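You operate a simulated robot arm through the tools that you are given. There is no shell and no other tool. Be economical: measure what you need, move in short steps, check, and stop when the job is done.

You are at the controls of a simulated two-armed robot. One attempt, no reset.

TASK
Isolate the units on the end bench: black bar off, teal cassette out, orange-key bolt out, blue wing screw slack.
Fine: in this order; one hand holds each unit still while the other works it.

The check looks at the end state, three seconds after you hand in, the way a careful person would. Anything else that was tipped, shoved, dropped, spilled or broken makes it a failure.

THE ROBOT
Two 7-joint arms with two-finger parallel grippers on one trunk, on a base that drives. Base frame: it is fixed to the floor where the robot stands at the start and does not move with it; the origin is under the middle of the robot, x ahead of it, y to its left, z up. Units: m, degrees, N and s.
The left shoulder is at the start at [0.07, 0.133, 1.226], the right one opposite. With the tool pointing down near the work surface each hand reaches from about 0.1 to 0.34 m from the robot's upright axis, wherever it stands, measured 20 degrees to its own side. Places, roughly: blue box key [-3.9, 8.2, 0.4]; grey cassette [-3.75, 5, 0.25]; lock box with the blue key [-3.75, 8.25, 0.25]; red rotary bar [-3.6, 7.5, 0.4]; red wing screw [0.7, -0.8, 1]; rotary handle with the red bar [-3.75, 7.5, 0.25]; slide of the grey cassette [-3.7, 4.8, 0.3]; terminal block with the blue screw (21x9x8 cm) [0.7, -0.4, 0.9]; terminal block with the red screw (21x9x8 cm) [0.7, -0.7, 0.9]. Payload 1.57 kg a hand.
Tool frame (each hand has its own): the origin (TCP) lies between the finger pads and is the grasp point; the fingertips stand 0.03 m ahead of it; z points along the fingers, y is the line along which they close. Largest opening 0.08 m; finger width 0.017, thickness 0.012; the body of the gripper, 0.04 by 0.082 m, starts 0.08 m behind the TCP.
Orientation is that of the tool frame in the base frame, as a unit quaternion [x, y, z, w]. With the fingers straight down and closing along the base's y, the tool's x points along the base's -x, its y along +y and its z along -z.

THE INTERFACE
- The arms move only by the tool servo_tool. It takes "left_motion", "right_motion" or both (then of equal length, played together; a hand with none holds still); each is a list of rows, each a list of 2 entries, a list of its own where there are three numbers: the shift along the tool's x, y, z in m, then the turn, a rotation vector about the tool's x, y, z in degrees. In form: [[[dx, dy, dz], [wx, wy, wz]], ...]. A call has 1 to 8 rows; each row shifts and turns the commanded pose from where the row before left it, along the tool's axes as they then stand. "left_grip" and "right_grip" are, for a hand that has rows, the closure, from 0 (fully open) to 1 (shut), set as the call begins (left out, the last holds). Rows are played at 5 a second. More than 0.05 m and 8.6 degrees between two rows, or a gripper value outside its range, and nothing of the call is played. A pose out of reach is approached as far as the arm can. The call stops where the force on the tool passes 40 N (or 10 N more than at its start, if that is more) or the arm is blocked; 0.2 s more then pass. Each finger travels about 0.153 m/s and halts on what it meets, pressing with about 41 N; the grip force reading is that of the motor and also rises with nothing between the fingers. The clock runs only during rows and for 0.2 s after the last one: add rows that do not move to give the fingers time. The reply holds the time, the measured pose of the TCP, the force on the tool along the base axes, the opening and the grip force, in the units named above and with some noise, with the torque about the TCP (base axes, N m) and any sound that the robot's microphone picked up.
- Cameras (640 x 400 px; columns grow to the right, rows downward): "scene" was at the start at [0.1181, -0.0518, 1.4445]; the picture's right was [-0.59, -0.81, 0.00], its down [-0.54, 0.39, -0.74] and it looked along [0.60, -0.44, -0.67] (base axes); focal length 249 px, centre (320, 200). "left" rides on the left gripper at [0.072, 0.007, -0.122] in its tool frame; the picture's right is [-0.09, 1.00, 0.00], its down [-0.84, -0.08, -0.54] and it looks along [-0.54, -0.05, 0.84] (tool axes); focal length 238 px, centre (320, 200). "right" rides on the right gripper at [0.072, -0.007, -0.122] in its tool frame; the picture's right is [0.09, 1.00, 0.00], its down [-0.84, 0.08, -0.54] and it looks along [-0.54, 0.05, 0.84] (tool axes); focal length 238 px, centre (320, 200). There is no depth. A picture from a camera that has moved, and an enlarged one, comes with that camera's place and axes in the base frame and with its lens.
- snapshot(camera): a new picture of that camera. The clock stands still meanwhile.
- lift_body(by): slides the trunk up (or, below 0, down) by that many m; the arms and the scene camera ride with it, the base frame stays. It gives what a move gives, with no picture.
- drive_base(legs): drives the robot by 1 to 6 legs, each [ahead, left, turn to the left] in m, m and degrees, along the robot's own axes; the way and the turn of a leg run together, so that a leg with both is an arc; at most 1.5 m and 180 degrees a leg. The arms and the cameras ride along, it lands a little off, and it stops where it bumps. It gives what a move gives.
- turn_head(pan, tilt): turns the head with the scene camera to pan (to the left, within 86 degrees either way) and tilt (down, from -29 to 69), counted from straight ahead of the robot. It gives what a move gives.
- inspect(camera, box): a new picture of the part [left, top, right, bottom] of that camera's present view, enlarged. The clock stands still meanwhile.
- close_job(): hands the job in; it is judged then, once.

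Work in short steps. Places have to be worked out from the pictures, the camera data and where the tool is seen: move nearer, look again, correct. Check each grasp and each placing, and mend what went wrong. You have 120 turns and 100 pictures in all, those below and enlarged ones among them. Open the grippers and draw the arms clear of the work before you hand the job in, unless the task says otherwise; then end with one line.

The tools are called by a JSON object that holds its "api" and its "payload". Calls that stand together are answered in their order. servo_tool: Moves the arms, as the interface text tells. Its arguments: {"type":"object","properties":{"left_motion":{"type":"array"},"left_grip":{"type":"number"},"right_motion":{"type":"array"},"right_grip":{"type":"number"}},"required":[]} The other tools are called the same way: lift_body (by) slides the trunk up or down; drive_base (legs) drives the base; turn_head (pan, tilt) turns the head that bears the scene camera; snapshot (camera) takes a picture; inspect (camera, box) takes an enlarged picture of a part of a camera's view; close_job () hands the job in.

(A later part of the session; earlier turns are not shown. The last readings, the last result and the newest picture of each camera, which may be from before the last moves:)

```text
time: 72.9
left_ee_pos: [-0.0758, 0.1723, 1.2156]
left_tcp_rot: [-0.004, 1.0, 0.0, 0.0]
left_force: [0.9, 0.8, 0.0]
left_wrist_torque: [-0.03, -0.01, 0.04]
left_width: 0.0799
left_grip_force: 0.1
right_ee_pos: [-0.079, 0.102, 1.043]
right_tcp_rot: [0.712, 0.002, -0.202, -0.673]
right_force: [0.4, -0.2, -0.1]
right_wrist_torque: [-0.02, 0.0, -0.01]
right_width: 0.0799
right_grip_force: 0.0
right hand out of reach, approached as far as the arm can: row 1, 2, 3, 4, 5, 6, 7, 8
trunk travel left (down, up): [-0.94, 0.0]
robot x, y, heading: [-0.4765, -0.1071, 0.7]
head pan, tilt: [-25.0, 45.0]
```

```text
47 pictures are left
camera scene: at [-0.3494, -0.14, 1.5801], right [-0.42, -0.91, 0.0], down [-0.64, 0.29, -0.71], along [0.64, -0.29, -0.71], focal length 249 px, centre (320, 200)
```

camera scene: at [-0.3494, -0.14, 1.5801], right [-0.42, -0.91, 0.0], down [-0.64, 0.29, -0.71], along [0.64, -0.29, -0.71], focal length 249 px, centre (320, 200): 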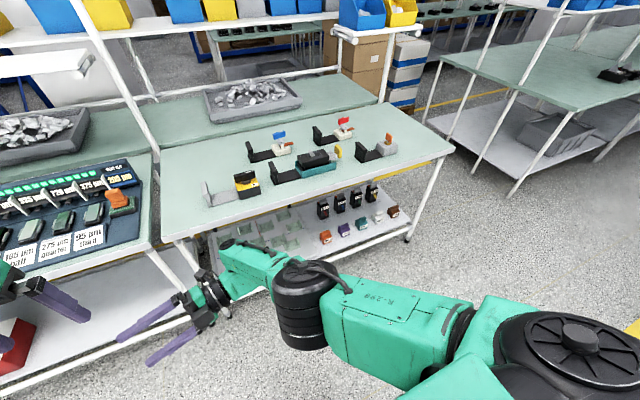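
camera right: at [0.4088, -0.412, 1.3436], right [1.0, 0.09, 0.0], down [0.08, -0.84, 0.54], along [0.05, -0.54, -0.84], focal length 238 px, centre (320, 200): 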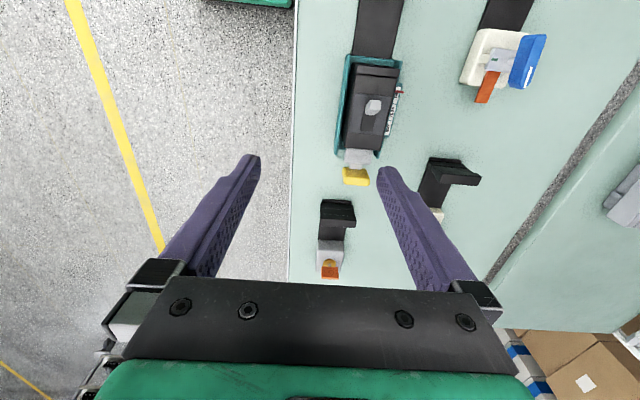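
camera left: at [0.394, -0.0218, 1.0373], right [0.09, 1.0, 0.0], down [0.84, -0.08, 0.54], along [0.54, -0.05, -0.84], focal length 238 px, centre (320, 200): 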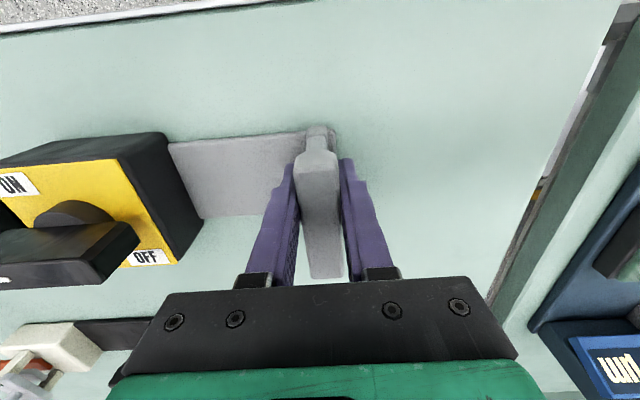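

Now the hand bends to the robot side of the forearm. I roll it about the forearm the other way to bring it down, moving the left hand clear as well.

{"api": "servo_tool", "payload": {"left_motion": [[[0, 0.01, 0], [0, 0, 0]], [[0, 0.01, 0], [0, 0, 0]], [[0, 0.01, 0], [0, 0, 0]], [[0, 0.01, 0], [0, 0, 0]], [[0, 0.01, 0], [0, 0, 0]], [[0, 0.01, 0], [0, 0, 0]], [[0, 0.01, 0], [0, 0, 0]], [[0, 0.01, 0], [0, 0, 0]]], "right_motion": [[[0.0067, 0.0216, 0], [-6.2, 1.9, -4.7]], [[0.0067, 0.0216, 0], [-6.2, 1.9, -4.7]], [[0.0067, 0.0216, 0], [-6.2, 1.9, -4.7]], [[0.0067, 0.0216, 0], [-6.2, 1.9, -4.7]], [[0.0067, 0.0216, 0], [-6.2, 1.9, -4.7]], [[0.0067, 0.0216, 0], [-6.2, 1.9, -4.7]], [[0.0067, 0.0216, 0], [-6.2, 1.9, -4.7]], [[0.0067, 0.0216, 0], [-6.2, 1.9, -4.7]]]}}

{"api": "snapshot", "payload": {"camera": "scene"}}

```text
time: 74.9
left_ee_pos: [-0.0758, 0.2499, 1.2149]
left_tcp_rot: [-0.004, 1.0, -0.001, 0.0]
left_force: [-0.5, 0.3, 0.1]
left_wrist_torque: [0.0, 0.05, -0.03]
left_width: 0.0799
left_grip_force: 0.0
right_ee_pos: [0.0123, -0.0083, 0.8727]
right_tcp_rot: [0.908, 0.212, 0.139, -0.333]
right_force: [-0.4, 0.1, -0.1]
right_wrist_torque: [-0.01, 0.03, 0.0]
right_width: 0.0799
right_grip_force: 0.0
right hand out of reach, approached as far as the arm can: row 1, 2, 5, 6, 7, 8
trunk travel left (down, up): [-0.94, 0.0]
robot x, y, heading: [-0.4757, -0.1053, 0.3]
head pan, tilt: [-25.0, 45.0]
stopped in row 8 (right hand): the arm was blocked; the commanded pose is now the measured one
```

```text
46 pictures are left
camera scene: at [-0.3492, -0.1408, 1.58], right [-0.42, -0.91, 0.0], down [-0.64, 0.29, -0.71], along [0.64, -0.29, -0.71], focal length 249 px, centre (320, 200)
```

scene: 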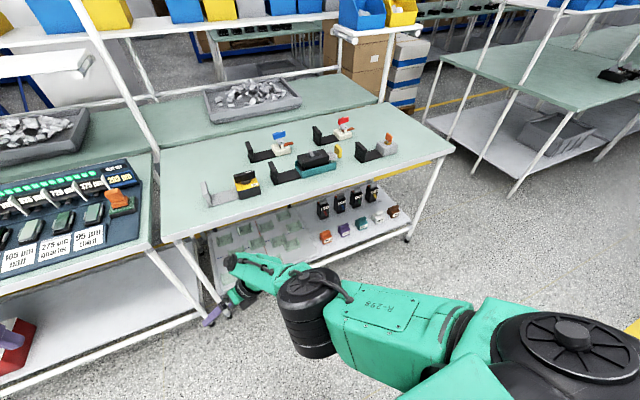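

The hand sank low and stalled. I raise it first, then continue tilting it downwards.

{"api": "servo_tool", "payload": {"right_motion": [[[0.0118, -0.0164, -0.0222], [0, 0, 0]], [[0.0118, -0.0164, -0.0222], [0, 0, 0]], [[0.0118, -0.0164, -0.0222], [0, 0, 0]], [[0.0118, -0.0164, -0.0222], [0, 0, 0]], [[-0.0164, 0.0227, 0], [-6.5, -4.7, 0]], [[-0.0164, 0.0227, 0], [-6.5, -4.7, 0]], [[-0.0164, 0.0227, 0], [-6.5, -4.7, 0]], [[-0.0164, 0.0227, 0], [-6.5, -4.7, 0]]]}}

{"api": "snapshot", "payload": {"camera": "scene"}}

```text
time: 76.7
left_ee_pos: [-0.0773, 0.2505, 1.2165]
left_tcp_rot: [-0.004, 1.0, 0.001, 0.0]
left_force: [0.4, -0.3, -0.1]
left_wrist_torque: [0.01, 0.0, -0.02]
left_width: 0.0798
left_grip_force: 0.1
right_ee_pos: [0.0425, -0.0875, 0.8913]
right_tcp_rot: [0.963, 0.238, 0.046, -0.115]
right_force: [-0.2, 0.2, -0.3]
right_wrist_torque: [0.0, 0.0, 0.02]
right_width: 0.0799
right_grip_force: 0.1
right hand out of reach, approached as far as the arm can: row 1, 2, 3, 4, 7, 8
trunk travel left (down, up): [-0.94, 0.0]
robot x, y, heading: [-0.4742, -0.1078, 0.3]
head pan, tilt: [-25.0, 45.0]
```

```text
45 pictures are left
camera scene: at [-0.3493, -0.1417, 1.5801], right [-0.42, -0.91, 0.0], down [-0.64, 0.29, -0.71], along [0.64, -0.29, -0.71], focal length 249 px, centre (320, 200)
```

scene: 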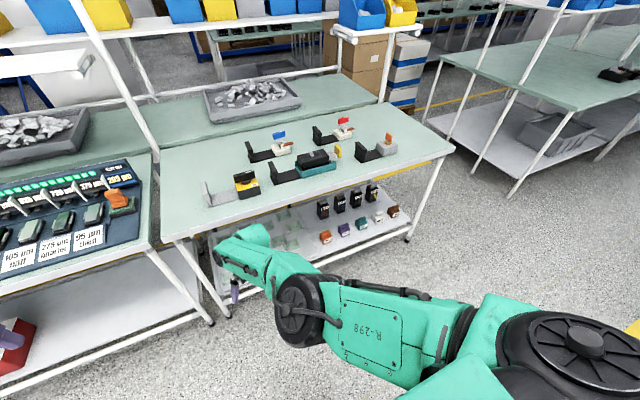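

The arm is now in the natural posture with the tool almost down. I remove the last tilt, raise it, and retract to test reach.

{"api": "servo_tool", "payload": {"right_motion": [[[0, 0, 0], [-5.7, -4.1, 0]], [[0, 0, 0], [-5.7, -4.1, 0]], [[0, 0, -0.03], [0, 0, 0]], [[0, 0, -0.03], [0, 0, 0]], [[0, 0, -0.03], [0, 0, 0]], [[-0.0264, -0.014, -0.02], [0, 0, 0]], [[-0.0264, -0.014, -0.02], [0, 0, 0]], [[-0.0264, -0.014, -0.02], [0, 0, 0]]]}}

{"api": "snapshot", "payload": {"camera": "scene"}}

```text
time: 78.5
left_ee_pos: [-0.077, 0.251, 1.2159]
left_tcp_rot: [-0.003, 1.0, 0.0, -0.001]
left_force: [0.1, 0.1, 0.6]
left_wrist_torque: [0.01, 0.03, -0.03]
left_width: 0.08
left_grip_force: 0.1
right_ee_pos: [0.0758, -0.1129, 0.9955]
right_tcp_rot: [0.955, 0.296, -0.006, -0.033]
right_force: [-0.7, -0.4, -0.4]
right_wrist_torque: [0.01, -0.01, 0.01]
right_width: 0.0801
right_grip_force: 0.0
right hand out of reach, approached as far as the arm can: row 1, 2, 3, 4, 5, 6, 7, 8
trunk travel left (down, up): [-0.94, 0.0]
robot x, y, heading: [-0.4719, -0.1027, 0.3]
head pan, tilt: [-25.0, 45.0]
```

```text
44 pictures are left
camera scene: at [-0.3494, -0.1404, 1.5801], right [-0.42, -0.91, 0.0], down [-0.64, 0.29, -0.71], along [0.64, -0.29, -0.71], focal length 249 px, centre (320, 200)
```

scene: 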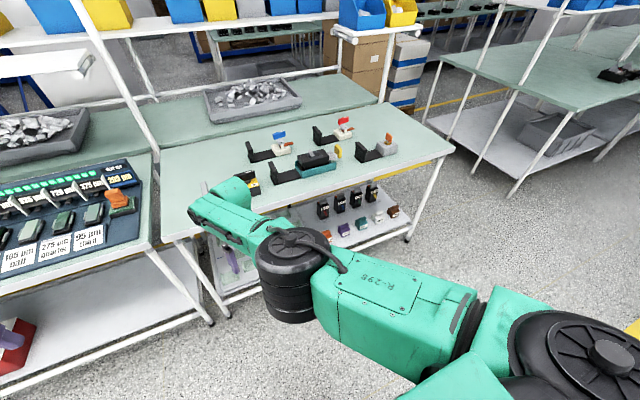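

Reach complaints suggest the last wrist joint is near its limit; I yaw back (tool +z) by 68° while retracting slightly.

{"api": "servo_tool", "payload": {"right_motion": [[[0, 0, 0], [0, 0, 8.5]], [[0, 0, 0], [0, 0, 8.5]], [[0, 0, 0], [0, 0, 8.5]], [[0, 0, 0], [0, 0, 8.5]], [[0, 0, 0], [0, 0, 8.5]], [[0, 0, 0], [0, 0, 8.5]], [[0, 0, 0], [0, 0, 8.5]], [[0, 0, 0], [0, 0, 8.5]]]}}

{"api": "servo_tool", "payload": {"right_motion": [[[-0.025, 0.02, 0], [0, 0, 0]], [[-0.025, 0.02, 0], [0, 0, 0]], [[-0.025, 0.02, 0], [0, 0, 0]], [[-0.025, 0.02, -0.02], [0, 0, 0]], [[0, 0, -0.02], [0, 0, 0]]]}}

{"api": "snapshot", "payload": {"camera": "scene"}}

```text
time: 80.3
left_ee_pos: [-0.0761, 0.2506, 1.2157]
left_tcp_rot: [-0.003, 1.0, 0.0, 0.0]
left_force: [-0.9, -0.8, -0.1]
left_wrist_torque: [0.01, 0.0, 0.01]
left_width: 0.0801
left_grip_force: 0.0
right_ee_pos: [0.083, -0.1836, 0.9893]
right_tcp_rot: [0.989, 0.133, -0.014, -0.068]
right_force: [0.5, -0.1, -0.2]
right_wrist_torque: [0.05, -0.02, 0.0]
right_width: 0.08
right_grip_force: 0.1
right hand out of reach, approached as far as the arm can: row 1, 2, 3, 4, 5, 6, 7, 8
trunk travel left (down, up): [-0.94, 0.0]
robot x, y, heading: [-0.4755, -0.104, 0.4]
head pan, tilt: [-25.0, 45.0]
```

```text
time: 81.7
left_ee_pos: [-0.0752, 0.2514, 1.2164]
left_tcp_rot: [-0.004, 1.0, -0.001, 0.0]
left_force: [-0.1, -0.5, 0.2]
left_wrist_torque: [0.0, 0.0, 0.01]
left_width: 0.0799
left_grip_force: 0.0
right_ee_pos: [0.0166, -0.3287, 1.0261]
right_tcp_rot: [0.993, 0.111, -0.007, -0.04]
right_force: [0.4, -0.3, -0.7]
right_wrist_torque: [0.03, 0.02, 0.03]
right_width: 0.0801
right_grip_force: 0.1
trunk travel left (down, up): [-0.94, 0.0]
robot x, y, heading: [-0.4724, -0.1029, 0.4]
head pan, tilt: [-25.0, 45.0]
stopped in row 5 (right hand): the arm was blocked; the commanded pose is now the measured one
```

```text
43 pictures are left
camera scene: at [-0.3487, -0.1404, 1.58], right [-0.42, -0.91, 0.0], down [-0.64, 0.29, -0.71], along [0.64, -0.29, -0.71], focal length 249 px, centre (320, 200)
```

scene: 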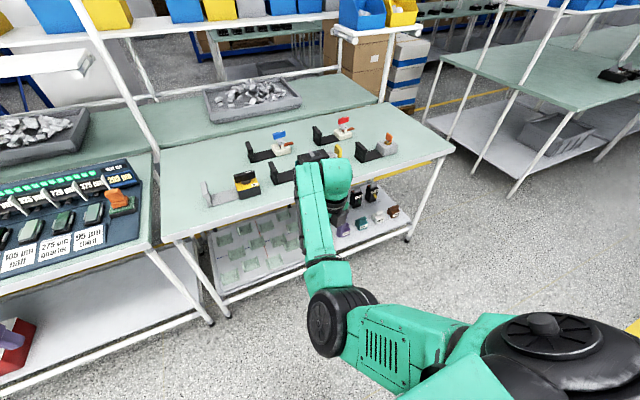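

That yaw direction undid the flip. I go back left while yawing the other way (tool −z).

{"api": "servo_tool", "payload": {"right_motion": [[[0.009, -0.029, 0], [0, 0, -8]], [[0.013, -0.027, 0], [0, 0, -8]], [[0.016, -0.025, 0], [0, 0, -8]], [[0.02, -0.023, 0], [0, 0, -8]], [[0.023, -0.02, 0], [0, 0, -8]], [[0.025, -0.016, 0], [0, 0, -8]], [[0.013, -0.006, 0], [0, 0, -8]], [[0, 0, 0], [0, 0, -8]]]}}

{"api": "snapshot", "payload": {"camera": "scene"}}

```text
time: 83.7
left_ee_pos: [-0.0759, 0.2517, 1.2164]
left_tcp_rot: [-0.004, 1.0, 0.001, 0.0]
left_force: [0.1, 0.3, -0.4]
left_wrist_torque: [-0.01, 0.0, -0.02]
left_width: 0.0801
left_grip_force: 0.1
right_ee_pos: [0.0467, -0.1822, 1.0412]
right_tcp_rot: [0.801, 0.599, 0.006, -0.006]
right_force: [-0.2, 0.4, -0.5]
right_wrist_torque: [0.02, 0.0, 0.01]
right_width: 0.0799
right_grip_force: 0.0
trunk travel left (down, up): [-0.94, 0.0]
robot x, y, heading: [-0.4742, -0.1076, 0.4]
head pan, tilt: [-25.0, 45.0]
stopped in row 8 (right hand): the arm was blocked; the commanded pose is now the measured one
```

```text
42 pictures are left
camera scene: at [-0.3492, -0.1407, 1.58], right [-0.42, -0.91, 0.0], down [-0.64, 0.29, -0.71], along [0.64, -0.29, -0.71], focal length 249 px, centre (320, 200)
```

scene: 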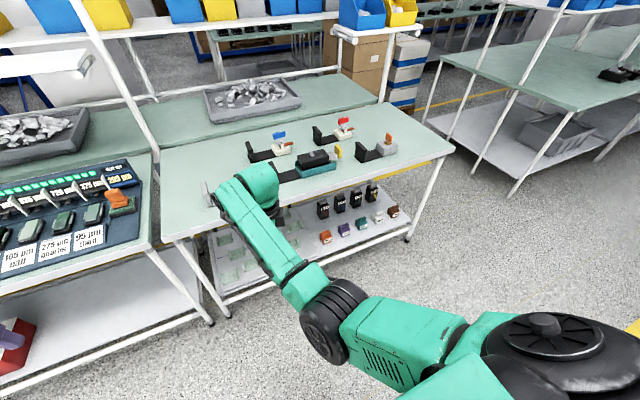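

All reachable with this yaw. I continue left with the arm extended to roll the elbow over.

{"api": "servo_tool", "payload": {"right_motion": [[[0.02, 0.02, 0], [0, 0, -2]], [[0.03, 0.003, 0], [0, 0, -3]], [[0.03, 0, 0], [0, 0, -3]], [[0.03, 0, 0], [0, 0, -3]], [[0.03, 0, 0], [0, 0, -3]], [[0.03, -0.005, 0], [0, 0, -3]]]}}

{"api": "snapshot", "payload": {"camera": "scene"}}

```text
time: 85.1
left_ee_pos: [-0.077, 0.2499, 1.2159]
left_tcp_rot: [-0.004, 1.0, 0.0, 0.001]
left_force: [-0.7, 0.8, 0.4]
left_wrist_torque: [-0.01, 0.01, -0.01]
left_width: 0.0799
left_grip_force: 0.0
right_ee_pos: [0.0798, -0.0614, 1.0525]
right_tcp_rot: [0.714, 0.7, 0.008, -0.007]
right_force: [-0.6, 0.5, 0.7]
right_wrist_torque: [-0.02, 0.01, -0.02]
right_width: 0.0797
right_grip_force: 0.1
right hand out of reach, approached as far as the arm can: row 4, 5, 6
trunk travel left (down, up): [-0.94, 0.0]
robot x, y, heading: [-0.475, -0.1054, 0.5]
head pan, tilt: [-25.0, 45.0]
```

```text
41 pictures are left
camera scene: at [-0.3496, -0.1403, 1.5801], right [-0.42, -0.91, 0.0], down [-0.64, 0.29, -0.71], along [0.64, -0.29, -0.71], focal length 249 px, centre (320, 200)
```

scene: 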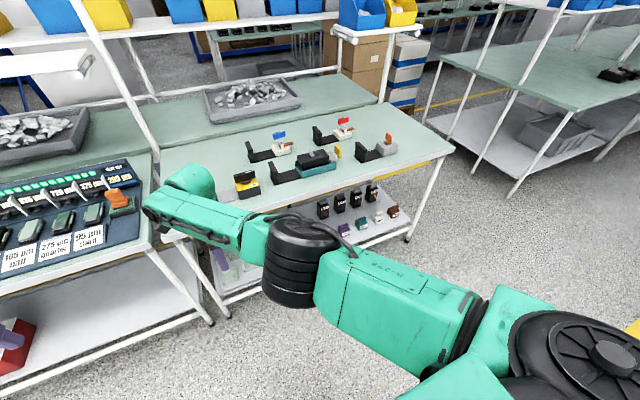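

Flipped and the tool is vertical with X toward +y. I retract straight back while yawing a little further.

{"api": "servo_tool", "payload": {"right_motion": [[[0, -0.015, 0], [0, 0, -7]], [[0, -0.015, 0], [0, 0, -7]], [[0, -0.02, 0], [0, 0, -7]], [[0, -0.02, 0], [0, 0, -7]], [[0, -0.02, 0], [0, 0, -7]], [[0, -0.02, 0], [0, 0, -7]]]}}

{"api": "snapshot", "payload": {"camera": "scene"}}

```text
time: 86.5
left_ee_pos: [-0.0767, 0.2497, 1.216]
left_tcp_rot: [-0.004, 1.0, 0.001, 0.001]
left_force: [0.7, -1.0, -1.0]
left_wrist_torque: [0.02, 0.01, 0.01]
left_width: 0.0798
left_grip_force: 0.0
right_ee_pos: [-0.0218, -0.0996, 1.0504]
right_tcp_rot: [0.399, 0.917, 0.009, -0.004]
right_force: [-0.5, -0.9, -0.7]
right_wrist_torque: [0.04, 0.04, 0.0]
right_width: 0.0801
right_grip_force: 0.0
trunk travel left (down, up): [-0.94, 0.0]
robot x, y, heading: [-0.4723, -0.1024, 0.4]
head pan, tilt: [-25.0, 45.0]
```

```text
40 pictures are left
camera scene: at [-0.3502, -0.1412, 1.5801], right [-0.42, -0.91, 0.0], down [-0.64, 0.29, -0.71], along [0.64, -0.29, -0.71], focal length 249 px, centre (320, 200)
```

scene: 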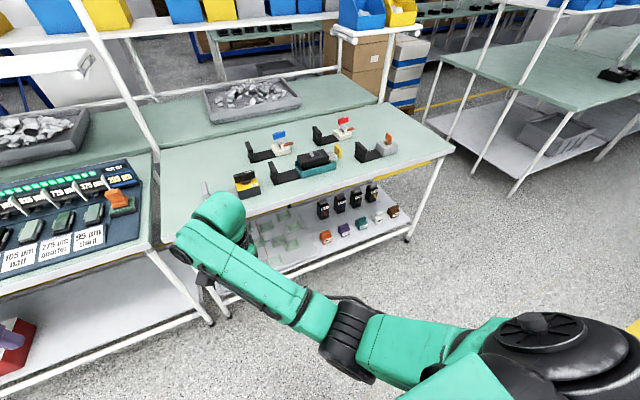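

The right arm is now in a free, natural posture. I raise it, shift it right, yaw it so the fingers will straddle the bar, and bring the left hand back inwards.

{"api": "servo_tool", "payload": {"left_motion": [[[0, -0.018, 0], [0, 0, 0]], [[0, -0.018, 0], [0, 0, 0]], [[0, -0.018, 0], [0, 0, 0]], [[0, -0.018, 0], [0, 0, 0]], [[0, -0.018, 0], [0, 0, 0]], [[0, -0.018, 0], [0, 0, 0]], [[0, -0.018, 0], [0, 0, 0]], [[0, -0.018, 0], [0, 0, 0]]], "right_motion": [[[-0.022, -0.02, -0.03], [0, 0, 0]], [[-0.022, -0.02, -0.03], [0, 0, 0]], [[-0.022, -0.02, -0.03], [0, 0, 0]], [[0, 0, 0], [0, 0, 8.5]], [[0, 0, 0], [0, 0, 8.5]], [[0, 0, 0], [0, 0, 8.5]], [[0, 0, 0], [0, 0, 8.5]], [[0, 0, 0], [0, 0, 8.5]]]}}

{"api": "snapshot", "payload": {"camera": "scene"}}

```text
time: 88.3
left_ee_pos: [-0.0748, 0.1068, 1.2164]
left_tcp_rot: [-0.004, 1.0, 0.001, 0.0]
left_force: [0.4, -0.2, 0.6]
left_wrist_torque: [0.08, -0.01, 0.02]
left_width: 0.0795
left_grip_force: 0.1
right_ee_pos: [-0.0188, -0.1896, 1.1373]
right_tcp_rot: [0.706, 0.708, 0.008, -0.008]
right_force: [0.2, 0.1, -0.2]
right_wrist_torque: [0.0, -0.01, -0.01]
right_width: 0.0801
right_grip_force: 0.1
trunk travel left (down, up): [-0.94, 0.0]
robot x, y, heading: [-0.4751, -0.1083, 0.3]
head pan, tilt: [-25.0, 45.0]
```

```text
39 pictures are left
camera scene: at [-0.3486, -0.1416, 1.58], right [-0.42, -0.91, 0.0], down [-0.64, 0.29, -0.71], along [0.64, -0.29, -0.71], focal length 249 px, centre (320, 200)
```

scene: 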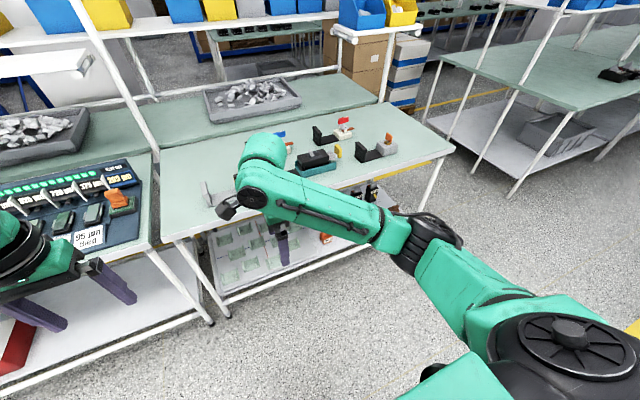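

Perfect natural posture. I drive back to the bench.

{"api": "drive_base", "payload": {"legs": [[0.545, 0, 0]]}}

{"api": "snapshot", "payload": {"camera": "right"}}

{"api": "snapshot", "payload": {"camera": "left"}}

```text
time: 91.5
left_ee_pos: [0.4728, 0.1205, 1.2169]
left_tcp_rot: [-0.011, 1.0, 0.001, 0.001]
left_force: [-0.2, 0.9, 0.7]
left_wrist_torque: [0.02, -0.02, -0.02]
left_width: 0.0799
left_grip_force: 0.1
right_ee_pos: [0.5317, -0.1733, 1.1375]
right_tcp_rot: [0.699, 0.715, 0.008, -0.007]
right_force: [-0.6, -0.1, -0.7]
right_wrist_torque: [0.0, -0.04, 0.0]
right_width: 0.0802
right_grip_force: 0.1
trunk travel left (down, up): [-0.94, 0.0]
robot x, y, heading: [0.0774, -0.0987, 1.1]
head pan, tilt: [-25.0, 45.0]
```

```text
38 pictures are left
camera right: at [0.5238, -0.105, 1.2626], right [0.99, 0.11, 0.0], down [0.1, -0.85, 0.52], along [0.06, -0.52, -0.85], focal length 238 px, centre (320, 200)
```

right: 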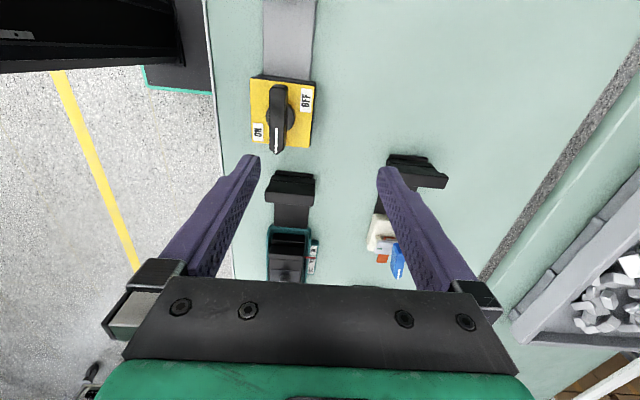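

```text
37 pictures are left
camera left: at [0.4006, 0.1266, 1.3387], right [0.07, 1.0, 0.0], down [0.84, -0.06, 0.54], along [0.54, -0.04, -0.84], focal length 238 px, centre (320, 200)
```

left: 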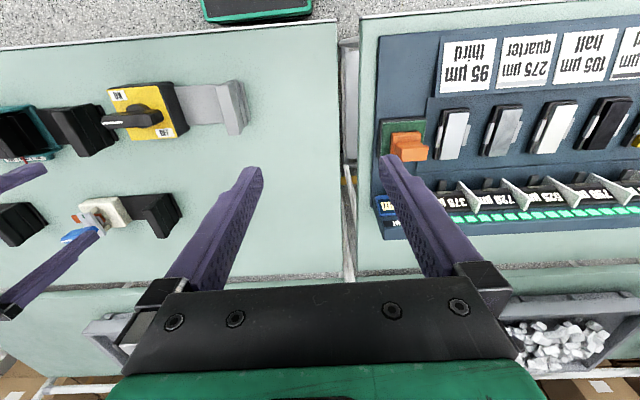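

I place the bar centre at about [0.477, −0.166, 0.955] and the slab at about [0.472, −0.02]. The left hand goes over the slab and halfway down, then I check.

{"api": "servo_tool", "payload": {"left_motion": [[[0, -0.047, 0.02], [0, 0, 0]], [[0, -0.047, 0.02], [0, 0, 0]], [[0, -0.047, 0.02], [0, 0, 0]], [[0, 0, 0.04], [0, 0, 0]], [[0, 0, 0.04], [0, 0, 0]], [[0, 0, 0.04], [0, 0, 0]]]}}

{"api": "snapshot", "payload": {"camera": "left"}}

```text
refused: row 1 steps farther than a row can; nothing moved
```

```text
36 pictures are left
camera left: at [0.4006, 0.1266, 1.3387], right [0.07, 1.0, 0.0], down [0.84, -0.06, 0.54], along [0.54, -0.04, -0.84], focal length 238 px, centre (320, 200)
```

left: 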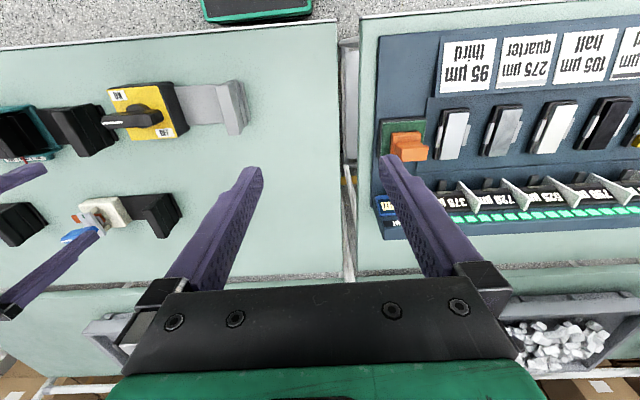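

Step too long; I redo it with shorter rows, also shifting the right hand back to sit above the bar at height.

{"api": "servo_tool", "payload": {"left_motion": [[[0, -0.036, 0.02], [0, 0, 0]], [[0, -0.036, 0.02], [0, 0, 0]], [[0, -0.036, 0.02], [0, 0, 0]], [[0, -0.034, 0.02], [0, 0, 0]], [[0, 0, 0.04], [0, 0, 0]], [[0, 0, 0.04], [0, 0, 0]]], "right_motion": [[[0.001, -0.009, 0], [0, 0, 0]], [[0.001, -0.009, 0], [0, 0, 0]], [[0.001, -0.009, 0], [0, 0, 0]], [[0.001, -0.009, 0], [0, 0, 0]], [[0.001, -0.009, 0], [0, 0, 0]], [[0.001, -0.009, 0], [0, 0, 0]]]}}

{"api": "snapshot", "payload": {"camera": "left"}}

```text
time: 92.9
left_ee_pos: [0.4772, -0.0193, 1.0579]
left_tcp_rot: [-0.012, 1.0, -0.001, 0.0]
left_force: [0.4, 0.6, -0.5]
left_wrist_torque: [-0.02, -0.04, -0.01]
left_width: 0.0799
left_grip_force: 0.1
right_ee_pos: [0.4798, -0.1681, 1.1394]
right_tcp_rot: [0.699, 0.715, 0.008, -0.008]
right_force: [0.0, 0.3, 0.0]
right_wrist_torque: [0.0, 0.0, -0.01]
right_width: 0.0798
right_grip_force: 0.0
trunk travel left (down, up): [-0.94, 0.0]
robot x, y, heading: [0.0801, -0.0981, 1.2]
head pan, tilt: [-25.0, 45.0]
```

```text
35 pictures are left
camera left: at [0.4059, -0.0136, 1.1789], right [0.07, 1.0, 0.0], down [0.84, -0.06, 0.54], along [0.54, -0.04, -0.84], focal length 238 px, centre (320, 200)
```

left: 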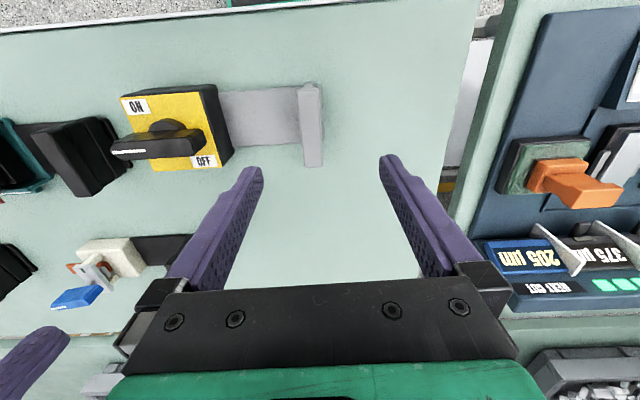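

The slab is where it was, [0.465, −0.03]. I correct and descend to the same grip pose, then close.

{"api": "servo_tool", "payload": {"left_motion": [[[0.006, -0.006, 0.02], [0, 0, 0]], [[0.006, -0.005, 0.02], [0, 0, 0]], [[0, 0, 0.035], [0, 0, 0]], [[0, 0, 0.035], [0, 0, 0]], [[0, 0, 0.031], [0, 0, 0]], [[0, 0, 0], [0, 0, 0]]]}}

{"api": "servo_tool", "payload": {"left_motion": [[[0, 0, 0], [0, 0, 0]], [[0, 0, 0], [0, 0, 0]], [[0, 0, 0], [0, 0, 0]]], "left_grip": 1}}

{"api": "snapshot", "payload": {"camera": "right"}}

```text
time: 94.3
left_ee_pos: [0.4662, -0.031, 0.9144]
left_tcp_rot: [-0.011, 1.0, -0.001, 0.001]
left_force: [0.3, 0.2, -0.7]
left_wrist_torque: [-0.03, -0.03, 0.03]
left_width: 0.0802
left_grip_force: 0.1
right_ee_pos: [0.4807, -0.1688, 1.1388]
right_tcp_rot: [0.699, 0.715, 0.008, -0.007]
right_force: [-0.2, 0.2, -0.1]
right_wrist_torque: [0.01, 0.01, 0.02]
right_width: 0.0801
right_grip_force: 0.0
trunk travel left (down, up): [-0.94, 0.0]
robot x, y, heading: [0.076, -0.0965, 1.3]
head pan, tilt: [-25.0, 45.0]
```

```text
time: 95.1
left_ee_pos: [0.4658, -0.0285, 0.9156]
left_tcp_rot: [-0.01, 1.0, 0.0, 0.0]
left_force: [-1.5, 0.2, 0.2]
left_wrist_torque: [0.0, -0.1, -0.27]
left_width: 0.0216
left_grip_force: 35.2
right_ee_pos: [0.4806, -0.1692, 1.1386]
right_tcp_rot: [0.699, 0.715, 0.007, -0.008]
right_force: [0.6, 0.7, 0.2]
right_wrist_torque: [-0.02, 0.02, -0.02]
right_width: 0.0801
right_grip_force: 0.1
trunk travel left (down, up): [-0.94, 0.0]
robot x, y, heading: [0.0793, -0.0953, 1.1]
head pan, tilt: [-25.0, 45.0]
```

```text
34 pictures are left
camera right: at [0.4716, -0.1, 1.2623], right [0.99, 0.11, 0.0], down [0.1, -0.85, 0.52], along [0.06, -0.52, -0.85], focal length 238 px, centre (320, 200)
```

right: 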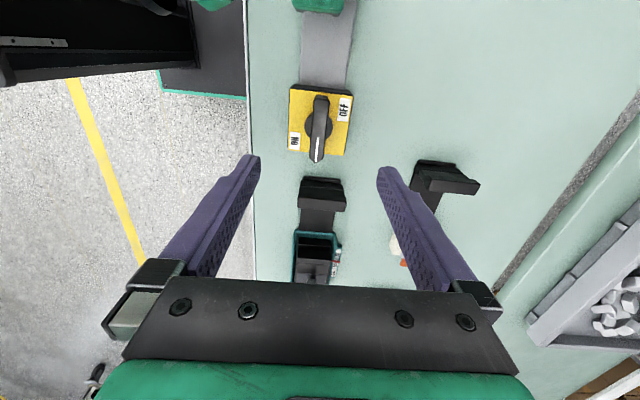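

The bar runs along y right under the hand; I shift 9 mm in −y and descend to z≈0.99, then look.

{"api": "servo_tool", "payload": {"right_motion": [[[-0.0045, 0, 0.03], [0, 0, 0]], [[-0.0045, 0, 0.03], [0, 0, 0]], [[0, 0, 0.03], [0, 0, 0]], [[0, 0, 0.03], [0, 0, 0]], [[0, 0, 0.03], [0, 0, 0]]]}}

{"api": "snapshot", "payload": {"camera": "right"}}

```text
time: 96.3
left_ee_pos: [0.4674, -0.0296, 0.9155]
left_tcp_rot: [-0.011, 1.0, 0.0, 0.0]
left_force: [-0.7, 0.7, -0.5]
left_wrist_torque: [0.0, 0.17, -0.25]
left_width: 0.022
left_grip_force: 35.0
right_ee_pos: [0.4801, -0.1758, 0.9873]
right_tcp_rot: [0.698, 0.716, 0.007, -0.007]
right_force: [1.0, -0.3, 0.0]
right_wrist_torque: [0.02, 0.0, 0.02]
right_width: 0.0798
right_grip_force: 0.1
trunk travel left (down, up): [-0.94, 0.0]
robot x, y, heading: [0.0762, -0.0956, 1.4]
head pan, tilt: [-25.0, 45.0]
```

```text
33 pictures are left
camera right: at [0.4709, -0.1064, 1.1112], right [0.99, 0.11, 0.0], down [0.1, -0.85, 0.52], along [0.06, -0.52, -0.85], focal length 238 px, centre (320, 200)
```

right: 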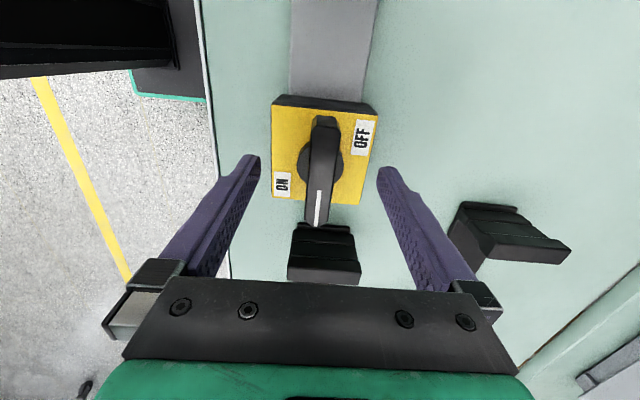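

The bar is centred between the fingers. I shift +3 mm in y, go down 16 mm and watch the force.

{"api": "servo_tool", "payload": {"right_motion": [[[0.003, -0.001, 0.006], [0, 0, 0]], [[0, 0, 0.005], [0, 0, 0]], [[0, 0, 0.005], [0, 0, 0]]]}}

{"api": "servo_tool", "payload": {"right_motion": [[[0, 0, 0], [0, 0, 0]], [[0, 0, 0], [0, 0, 0]], [[0, 0, 0], [0, 0, 0]]], "right_grip": 1}}

{"api": "snapshot", "payload": {"camera": "right"}}

```text
time: 97.1
left_ee_pos: [0.4663, -0.03, 0.9151]
left_tcp_rot: [-0.011, 1.0, 0.0, 0.0]
left_force: [-0.7, -0.2, 0.0]
left_wrist_torque: [0.0, 0.12, -0.27]
left_width: 0.0216
left_grip_force: 34.4
right_ee_pos: [0.4792, -0.1715, 0.9707]
right_tcp_rot: [0.699, 0.715, 0.008, -0.009]
right_force: [0.4, -0.4, 0.2]
right_wrist_torque: [-0.01, 0.0, -0.02]
right_width: 0.0802
right_grip_force: 0.1
trunk travel left (down, up): [-0.94, 0.0]
robot x, y, heading: [0.0806, -0.0997, 1.2]
head pan, tilt: [-25.0, 45.0]
```

```text
time: 97.9
left_ee_pos: [0.4671, -0.03, 0.9137]
left_tcp_rot: [-0.01, 1.0, 0.0, 0.001]
left_force: [-5.7, -0.2, -0.7]
left_wrist_torque: [-0.01, -0.28, -0.78]
left_width: 0.0217
left_grip_force: 34.8
right_ee_pos: [0.4809, -0.1709, 0.9713]
right_tcp_rot: [0.699, 0.715, 0.007, -0.008]
right_force: [4.8, 0.3, 0.1]
right_wrist_torque: [-0.19, -0.18, 0.05]
right_width: 0.0194
right_grip_force: 33.5
trunk travel left (down, up): [-0.94, 0.0]
robot x, y, heading: [0.0781, -0.0966, 1.2]
head pan, tilt: [-25.0, 45.0]
```

```text
32 pictures are left
camera right: at [0.4713, -0.1027, 1.0957], right [0.99, 0.11, 0.0], down [0.1, -0.85, 0.52], along [0.06, -0.52, -0.85], focal length 238 px, centre (320, 200)
```

right: 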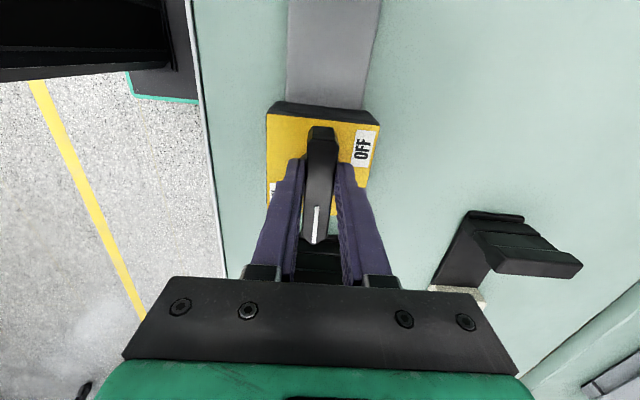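

The bar is gripped (19 mm). I turn counter-clockwise seen from above in small steps, watching torque.

{"api": "servo_tool", "payload": {"right_motion": [[[0, 0.002, 0], [0, 0, -4]], [[0, 0, 0], [0, 0, -7]], [[0, 0, 0], [0, 0, -7]], [[0, 0, 0], [0, 0, -7]]]}}

```text
time: 98.9
left_ee_pos: [0.4679, -0.0289, 0.9158]
left_tcp_rot: [-0.012, 1.0, 0.001, 0.001]
left_force: [4.9, 2.6, 0.4]
left_wrist_torque: [-0.08, 0.04, 0.82]
left_width: 0.0221
left_grip_force: 34.8
right_ee_pos: [0.4819, -0.1712, 0.9711]
right_tcp_rot: [0.526, 0.85, 0.009, -0.006]
right_force: [-6.7, -2.4, 3.0]
right_wrist_torque: [0.52, 0.63, -0.16]
right_width: 0.0196
right_grip_force: 33.3
trunk travel left (down, up): [-0.94, 0.0]
robot x, y, heading: [0.0769, -0.0916, 1.1]
head pan, tilt: [-25.0, 45.0]
```

It turns freely (≈26° so far, small forces). I continue towards 90°.

{"api": "servo_tool", "payload": {"right_motion": [[[0.001, -0.001, 0], [0, 0, -8]], [[0, 0, 0], [0, 0, -8]], [[0, 0, 0], [0, 0, -8]], [[0, 0, 0], [0, 0, -8]], [[0, 0, 0], [0, 0, -8]], [[0, 0, 0], [0, 0, -8]], [[0, 0, 0], [0, 0, -8]]]}}

{"api": "snapshot", "payload": {"camera": "right"}}

```text
time: 100.7
left_ee_pos: [0.4681, -0.0256, 0.916]
left_tcp_rot: [-0.015, 1.0, 0.008, 0.0]
left_force: [1.8, 8.8, 1.0]
left_wrist_torque: [-0.51, 0.17, 0.67]
left_width: 0.0228
left_grip_force: 35.6
right_ee_pos: [0.4794, -0.1779, 0.9717]
right_tcp_rot: [0.07, 0.998, 0.002, -0.002]
right_force: [-3.0, -12.0, 1.7]
right_wrist_torque: [-0.24, 0.35, -0.15]
right_width: 0.0194
right_grip_force: 33.4
trunk travel left (down, up): [-0.94, 0.0]
robot x, y, heading: [0.0807, -0.0993, 1.2]
head pan, tilt: [-25.0, 45.0]
stopped in row 7 (right hand): the force on the tool passed its limit at 40 N (the readings are from after the stop); the commanded pose is now the measured one
```

```text
31 pictures are left
camera right: at [0.4072, -0.1751, 1.0942], right [0.05, 1.0, 0.0], down [0.84, -0.04, 0.54], along [0.54, -0.02, -0.84], focal length 238 px, centre (320, 200)
```

right: 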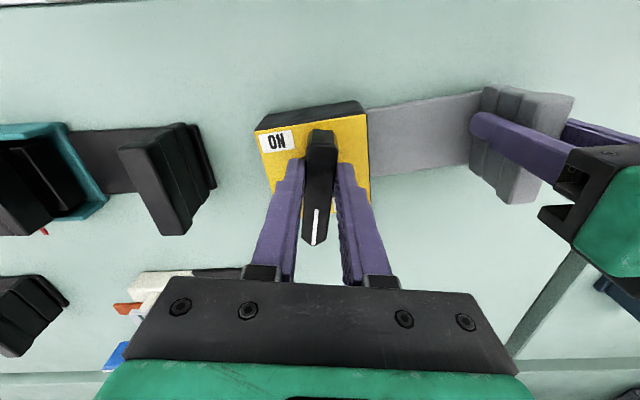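

Turned ≈81°; the force spike looks lateral (hub slightly off my axis). I continue a few degrees gently to find the stop.

{"api": "servo_tool", "payload": {"right_motion": [[[0, -0.001, 0], [0, 0, -3]], [[0, 0, 0], [0, 0, -3]], [[0, 0, 0], [0, 0, -3]]]}}

{"api": "inspect", "payload": {"camera": "left", "box": [0, 60, 400, 310]}}

```text
time: 101.5
left_ee_pos: [0.467, -0.0248, 0.9152]
left_tcp_rot: [-0.014, 1.0, 0.008, -0.001]
left_force: [0.1, 26.5, 8.5]
left_wrist_torque: [-0.76, 0.02, 0.71]
left_width: 0.0227
left_grip_force: 35.3
right_ee_pos: [0.4805, -0.18, 0.9711]
right_tcp_rot: [-0.01, 1.0, 0.0, 0.0]
right_force: [1.9, -30.9, -0.1]
right_wrist_torque: [-0.7, 0.26, -0.46]
right_width: 0.0195
right_grip_force: 34.1
trunk travel left (down, up): [-0.94, 0.0]
robot x, y, heading: [0.0788, -0.0947, 1.3]
head pan, tilt: [-25.0, 45.0]
```

```text
1.60 times, centred on (200, 185) of left
camera zoom: at [0.3954, -0.0223, 1.0369], right [0.06, 1.0, 0.02], down [0.84, -0.06, 0.54], along [0.54, -0.02, -0.84], focal length 381 px, centre (512, 224)
```

zoom: 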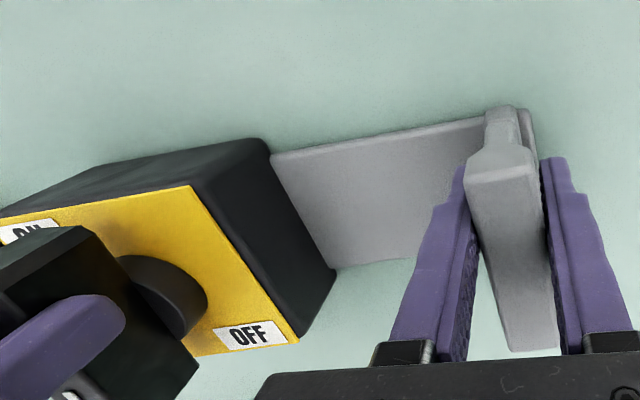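

The unit has yawed a few degrees in the grip, suggesting the stop. I open the right hand, lift and look at the bar relative to its face.

{"api": "servo_tool", "payload": {"right_motion": [[[0, 0, 0], [0, 0, 0]], [[0, 0, 0], [0, 0, 0]], [[0, 0, 0], [0, 0, 0]], [[0, 0, -0.03], [0, 0, 0]], [[0, 0, -0.04], [0, 0, 0]], [[0, 0, -0.04], [0, 0, 0]], [[0, -0.02, -0.01], [0, 0, 0]]], "right_grip": 0}}

{"api": "inspect", "payload": {"camera": "right", "box": [220, 60, 540, 260]}}

```text
time: 103.1
left_ee_pos: [0.4667, -0.0267, 0.9164]
left_tcp_rot: [-0.014, 1.0, 0.006, 0.0]
left_force: [0.0, -0.7, 3.2]
left_wrist_torque: [-0.1, 0.37, -0.02]
left_width: 0.0218
left_grip_force: 35.1
right_ee_pos: [0.4782, -0.1981, 1.0934]
right_tcp_rot: [-0.01, 1.0, 0.004, -0.001]
right_force: [-0.1, 0.3, -0.2]
right_wrist_torque: [0.0, -0.03, 0.03]
right_width: 0.0802
right_grip_force: 0.1
trunk travel left (down, up): [-0.94, 0.0]
robot x, y, heading: [0.0797, -0.0953, 1.4]
head pan, tilt: [-25.0, 45.0]
```

```text
2.00 times, centred on (380, 160) of right
camera zoom: at [0.4058, -0.2081, 1.216], right [-0.11, 0.99, 0.01], down [0.84, 0.09, 0.54], along [0.54, 0.07, -0.84], focal length 477 px, centre (200, 280)
```

zoom: 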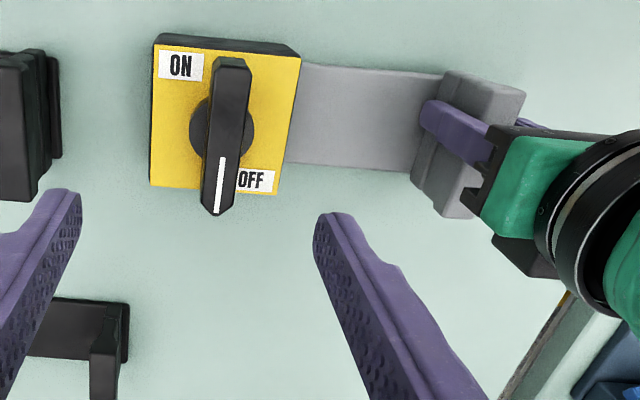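

The pointer sits by OFF, 90° from before. I regrip and push a few degrees further to confirm it is against its stop.

{"api": "servo_tool", "payload": {"right_motion": [[[0, 0.008, 0.03], [0, 0, 0]], [[0, 0.008, 0.03], [0, 0, 0]], [[0, 0, 0.03], [0, 0, 0]], [[0, 0, 0.032], [0, 0, 0]]]}}

{"api": "servo_tool", "payload": {"right_motion": [[[0, 0, 0], [0, 0, 0]], [[0, 0, 0], [0, 0, 0]], [[0, 0, 0], [0, 0, 0]], [[0, 0, 0], [0, 0, -3]], [[0, 0, 0], [0, 0, -3]]], "right_grip": 1}}

```text
time: 104.1
left_ee_pos: [0.4669, -0.0268, 0.9153]
left_tcp_rot: [-0.012, 1.0, 0.004, 0.0]
left_force: [-1.0, 1.6, 3.7]
left_wrist_torque: [-0.39, 0.33, 0.06]
left_width: 0.022
left_grip_force: 34.7
right_ee_pos: [0.4784, -0.1801, 0.9683]
right_tcp_rot: [-0.01, 1.0, 0.003, -0.001]
right_force: [0.6, 0.1, -0.5]
right_wrist_torque: [-0.03, -0.01, 0.0]
right_width: 0.08
right_grip_force: 0.1
trunk travel left (down, up): [-0.94, 0.0]
robot x, y, heading: [0.0789, -0.0999, 1.1]
head pan, tilt: [-25.0, 45.0]
```

```text
time: 105.3
left_ee_pos: [0.4667, -0.0257, 0.9167]
left_tcp_rot: [-0.013, 1.0, 0.007, 0.001]
left_force: [-5.3, 25.4, 13.4]
left_wrist_torque: [-0.86, -0.19, 0.3]
left_width: 0.0218
left_grip_force: 34.7
right_ee_pos: [0.4792, -0.1821, 0.9692]
right_tcp_rot: [-0.061, 0.998, 0.001, -0.001]
right_force: [4.8, -23.4, -2.0]
right_wrist_torque: [-0.76, 0.18, -0.74]
right_width: 0.0208
right_grip_force: 34.0
trunk travel left (down, up): [-0.94, 0.0]
robot x, y, heading: [0.0819, -0.0978, 1.1]
head pan, tilt: [-25.0, 45.0]
```

Torque climbs and the bar no longer follows: it's at its stop, OFF. I release the right hand and lift, then release the left.

{"api": "servo_tool", "payload": {"right_motion": [[[0, 0, 0], [0, 0, 0]], [[0, 0, 0], [0, 0, 0]], [[0, 0, 0], [0, 0, 0]], [[0, 0, -0.04], [0, 0, 0]], [[0, 0, -0.04], [0, 0, 0]], [[0, 0, -0.04], [0, 0, 0]], [[0, 0, -0.04], [0, 0, 0]]], "right_grip": 0}}

{"api": "servo_tool", "payload": {"left_motion": [[[0, 0, 0], [0, 0, 0]], [[0, 0, 0], [0, 0, 0]], [[0, 0, 0], [0, 0, 0]], [[0, 0, -0.04], [0, 0, 0]], [[0, 0, -0.04], [0, 0, 0]], [[0, 0, -0.04], [0, 0, 0]], [[0, 0, -0.04], [0, 0, 0]]], "left_grip": 0}}

{"api": "drive_base", "payload": {"legs": [[0, -0.27, 0]]}}

{"api": "snapshot", "payload": {"camera": "right"}}

{"api": "snapshot", "payload": {"camera": "left"}}

```text
time: 106.9
left_ee_pos: [0.4669, -0.0268, 0.9159]
left_tcp_rot: [-0.013, 1.0, 0.005, 0.0]
left_force: [-1.2, -0.3, 2.7]
left_wrist_torque: [-0.21, -0.01, -0.12]
left_width: 0.0217
left_grip_force: 34.4
right_ee_pos: [0.4799, -0.1816, 1.1308]
right_tcp_rot: [-0.062, 0.998, 0.004, -0.001]
right_force: [0.0, 0.3, -0.5]
right_wrist_torque: [-0.01, -0.02, 0.03]
right_width: 0.0799
right_grip_force: 0.1
trunk travel left (down, up): [-0.94, 0.0]
robot x, y, heading: [0.0768, -0.0997, 1.3]
head pan, tilt: [-25.0, 45.0]
```

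```text
time: 108.5
left_ee_pos: [0.4675, -0.0283, 1.0755]
left_tcp_rot: [-0.012, 1.0, 0.006, -0.001]
left_force: [0.8, -0.4, -0.2]
left_wrist_torque: [0.0, 0.04, -0.01]
left_width: 0.0799
left_grip_force: 0.1
right_ee_pos: [0.4799, -0.1793, 1.1297]
right_tcp_rot: [-0.062, 0.998, 0.004, -0.001]
right_force: [0.3, 0.5, 0.4]
right_wrist_torque: [-0.01, 0.03, 0.0]
right_width: 0.0801
right_grip_force: 0.0
trunk travel left (down, up): [-0.94, 0.0]
robot x, y, heading: [0.0783, -0.1003, 1.3]
head pan, tilt: [-25.0, 45.0]
```

```text
time: 110.4
left_ee_pos: [0.4714, -0.3, 1.076]
left_tcp_rot: [-0.011, 1.0, 0.004, 0.0]
left_force: [0.5, -0.4, 0.0]
left_wrist_torque: [-0.02, -0.01, -0.01]
left_width: 0.0798
left_grip_force: 0.2
right_ee_pos: [0.4862, -0.4501, 1.1305]
right_tcp_rot: [-0.061, 0.998, 0.004, -0.001]
right_force: [0.6, -0.1, 0.3]
right_wrist_torque: [-0.01, -0.02, 0.01]
right_width: 0.0798
right_grip_force: 0.2
trunk travel left (down, up): [-0.94, 0.0]
robot x, y, heading: [0.0888, -0.3683, 1.1]
head pan, tilt: [-25.0, 45.0]
```

```text
28 pictures are left
camera right: at [0.4156, -0.4672, 1.2532], right [-0.21, 0.98, 0.01], down [0.82, 0.18, 0.54], along [0.53, 0.12, -0.84], focal length 238 px, centre (320, 200)
```

right: 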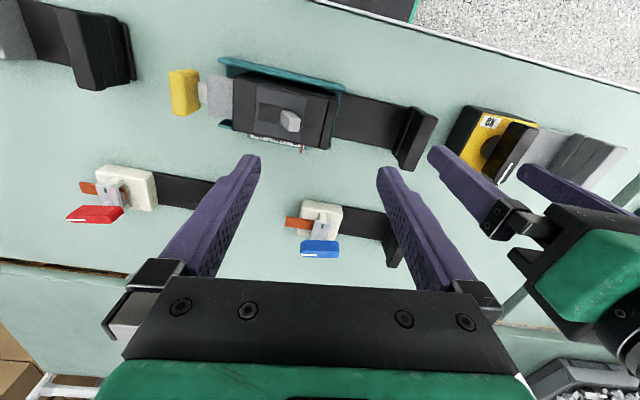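

```text
27 pictures are left
camera left: at [0.4008, -0.2953, 1.197], right [0.07, 1.0, 0.01], down [0.84, -0.06, 0.54], along [0.54, -0.03, -0.84], focal length 238 px, centre (320, 200)
```

left: 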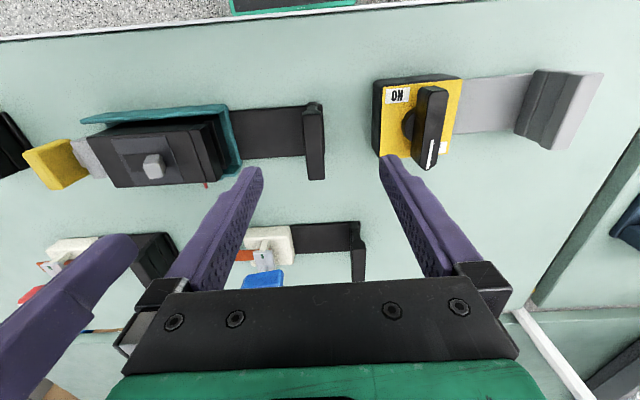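

OFF is confirmed. For the cassette: grip slab about [0.484, −0.305], yellow pull tab about [0.50, −0.625, 0.924], pulled along −y. I shift the base 8 cm more to the right to centre it.

{"api": "drive_base", "payload": {"legs": [[0, -0.08, -1.1]]}}

```text
time: 111.5
left_ee_pos: [0.4738, -0.3839, 1.0748]
left_tcp_rot: [-0.002, 1.0, 0.002, -0.001]
left_force: [-1.0, 0.6, 0.4]
left_wrist_torque: [0.0, 0.01, -0.01]
left_width: 0.0796
left_grip_force: 0.1
right_ee_pos: [0.4858, -0.5337, 1.1311]
right_tcp_rot: [-0.051, 0.999, 0.002, 0.0]
right_force: [-0.8, 1.5, -0.7]
right_wrist_torque: [-0.04, 0.02, -0.01]
right_width: 0.0802
right_grip_force: 0.0
trunk travel left (down, up): [-0.94, 0.0]
robot x, y, heading: [0.0872, -0.4507, -0.2]
head pan, tilt: [-25.0, 45.0]
```

Left hand over the slab, right hand over the yellow tab, both still above; then I look.

{"api": "servo_tool", "payload": {"left_motion": [[[-0.003, 0.027, 0], [0, 0, 0]], [[-0.003, 0.027, 0], [0, 0, 0]], [[-0.003, 0.025, 0], [0, 0, 0]], [[0, 0, 0.02], [0, 0, 0]]], "right_motion": [[[-0.004, -0.023, 0.02], [0, 0, 3]], [[-0.004, -0.023, 0.02], [0, 0, 3]], [[-0.004, -0.023, 0.02], [0, 0, 0]], [[-0.002, -0.022, 0.02], [0, 0, 0]]]}}

{"api": "snapshot", "payload": {"camera": "left"}}

{"api": "snapshot", "payload": {"camera": "right"}}

```text
time: 112.5
left_ee_pos: [0.4833, -0.311, 1.0566]
left_tcp_rot: [-0.003, 1.0, 0.006, 0.001]
left_force: [0.4, 0.2, 0.8]
left_wrist_torque: [-0.03, 0.0, 0.01]
left_width: 0.0798
left_grip_force: 0.0
right_ee_pos: [0.5035, -0.633, 1.0498]
right_tcp_rot: [0.001, 1.0, 0.005, -0.001]
right_force: [-0.6, -0.5, 0.2]
right_wrist_torque: [0.01, 0.0, 0.02]
right_width: 0.08
right_grip_force: 0.1
trunk travel left (down, up): [-0.94, 0.0]
robot x, y, heading: [0.0863, -0.4459, 0.0]
head pan, tilt: [-25.0, 45.0]
```

```text
26 pictures are left
camera left: at [0.411, -0.3065, 1.1781], right [0.09, 1.0, 0.01], down [0.84, -0.08, 0.54], along [0.54, -0.04, -0.84], focal length 238 px, centre (320, 200)
```

left: 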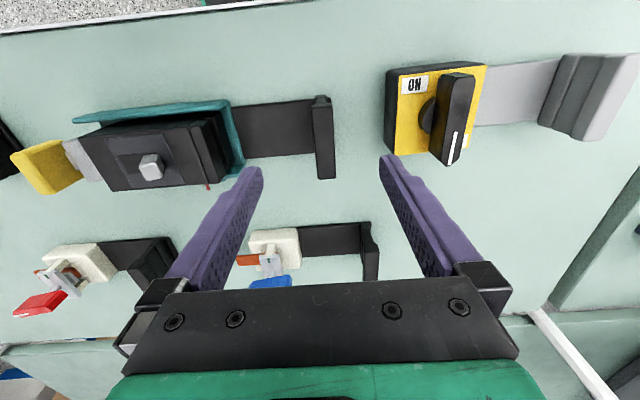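

```text
25 pictures are left
camera right: at [0.4304, -0.6412, 1.1724], right [-0.09, 1.0, 0.01], down [0.84, 0.07, 0.54], along [0.54, 0.06, -0.84], focal length 238 px, centre (320, 200)
```

right: 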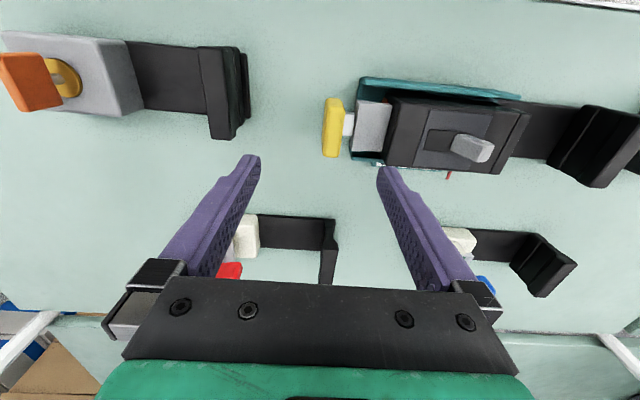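

I enlarge the tab area to judge the gap between tab and housing for the fingers.

{"api": "inspect", "payload": {"camera": "right", "box": [290, 60, 450, 200]}}

{"api": "inspect", "payload": {"camera": "left", "box": [0, 90, 260, 220]}}

```text
2.86 times, centred on (370, 130) of right
camera zoom: at [0.4304, -0.6412, 1.1724], right [-0.09, 1.0, 0.01], down [0.84, 0.07, 0.54], along [0.54, 0.06, -0.84], focal length 681 px, centre (177, 400)
```

zoom: 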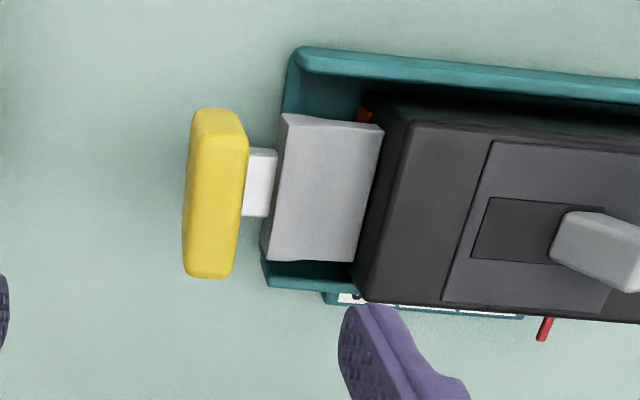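

```text
2.46 times, centred on (130, 155) of left
camera zoom: at [0.411, -0.3065, 1.1781], right [0.09, 1.0, 0.01], down [0.84, -0.08, 0.54], along [0.54, -0.04, -0.84], focal length 587 px, centre (788, 311)
```

zoom: 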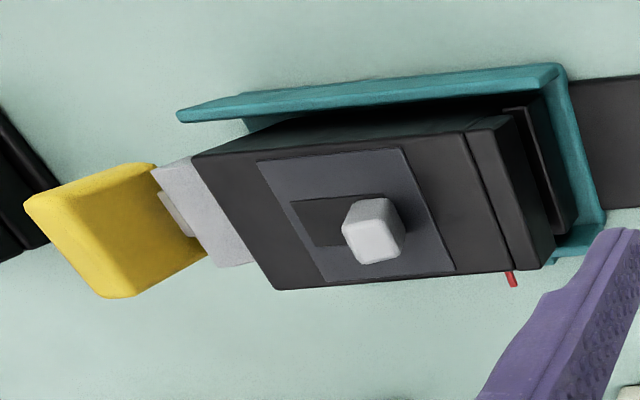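

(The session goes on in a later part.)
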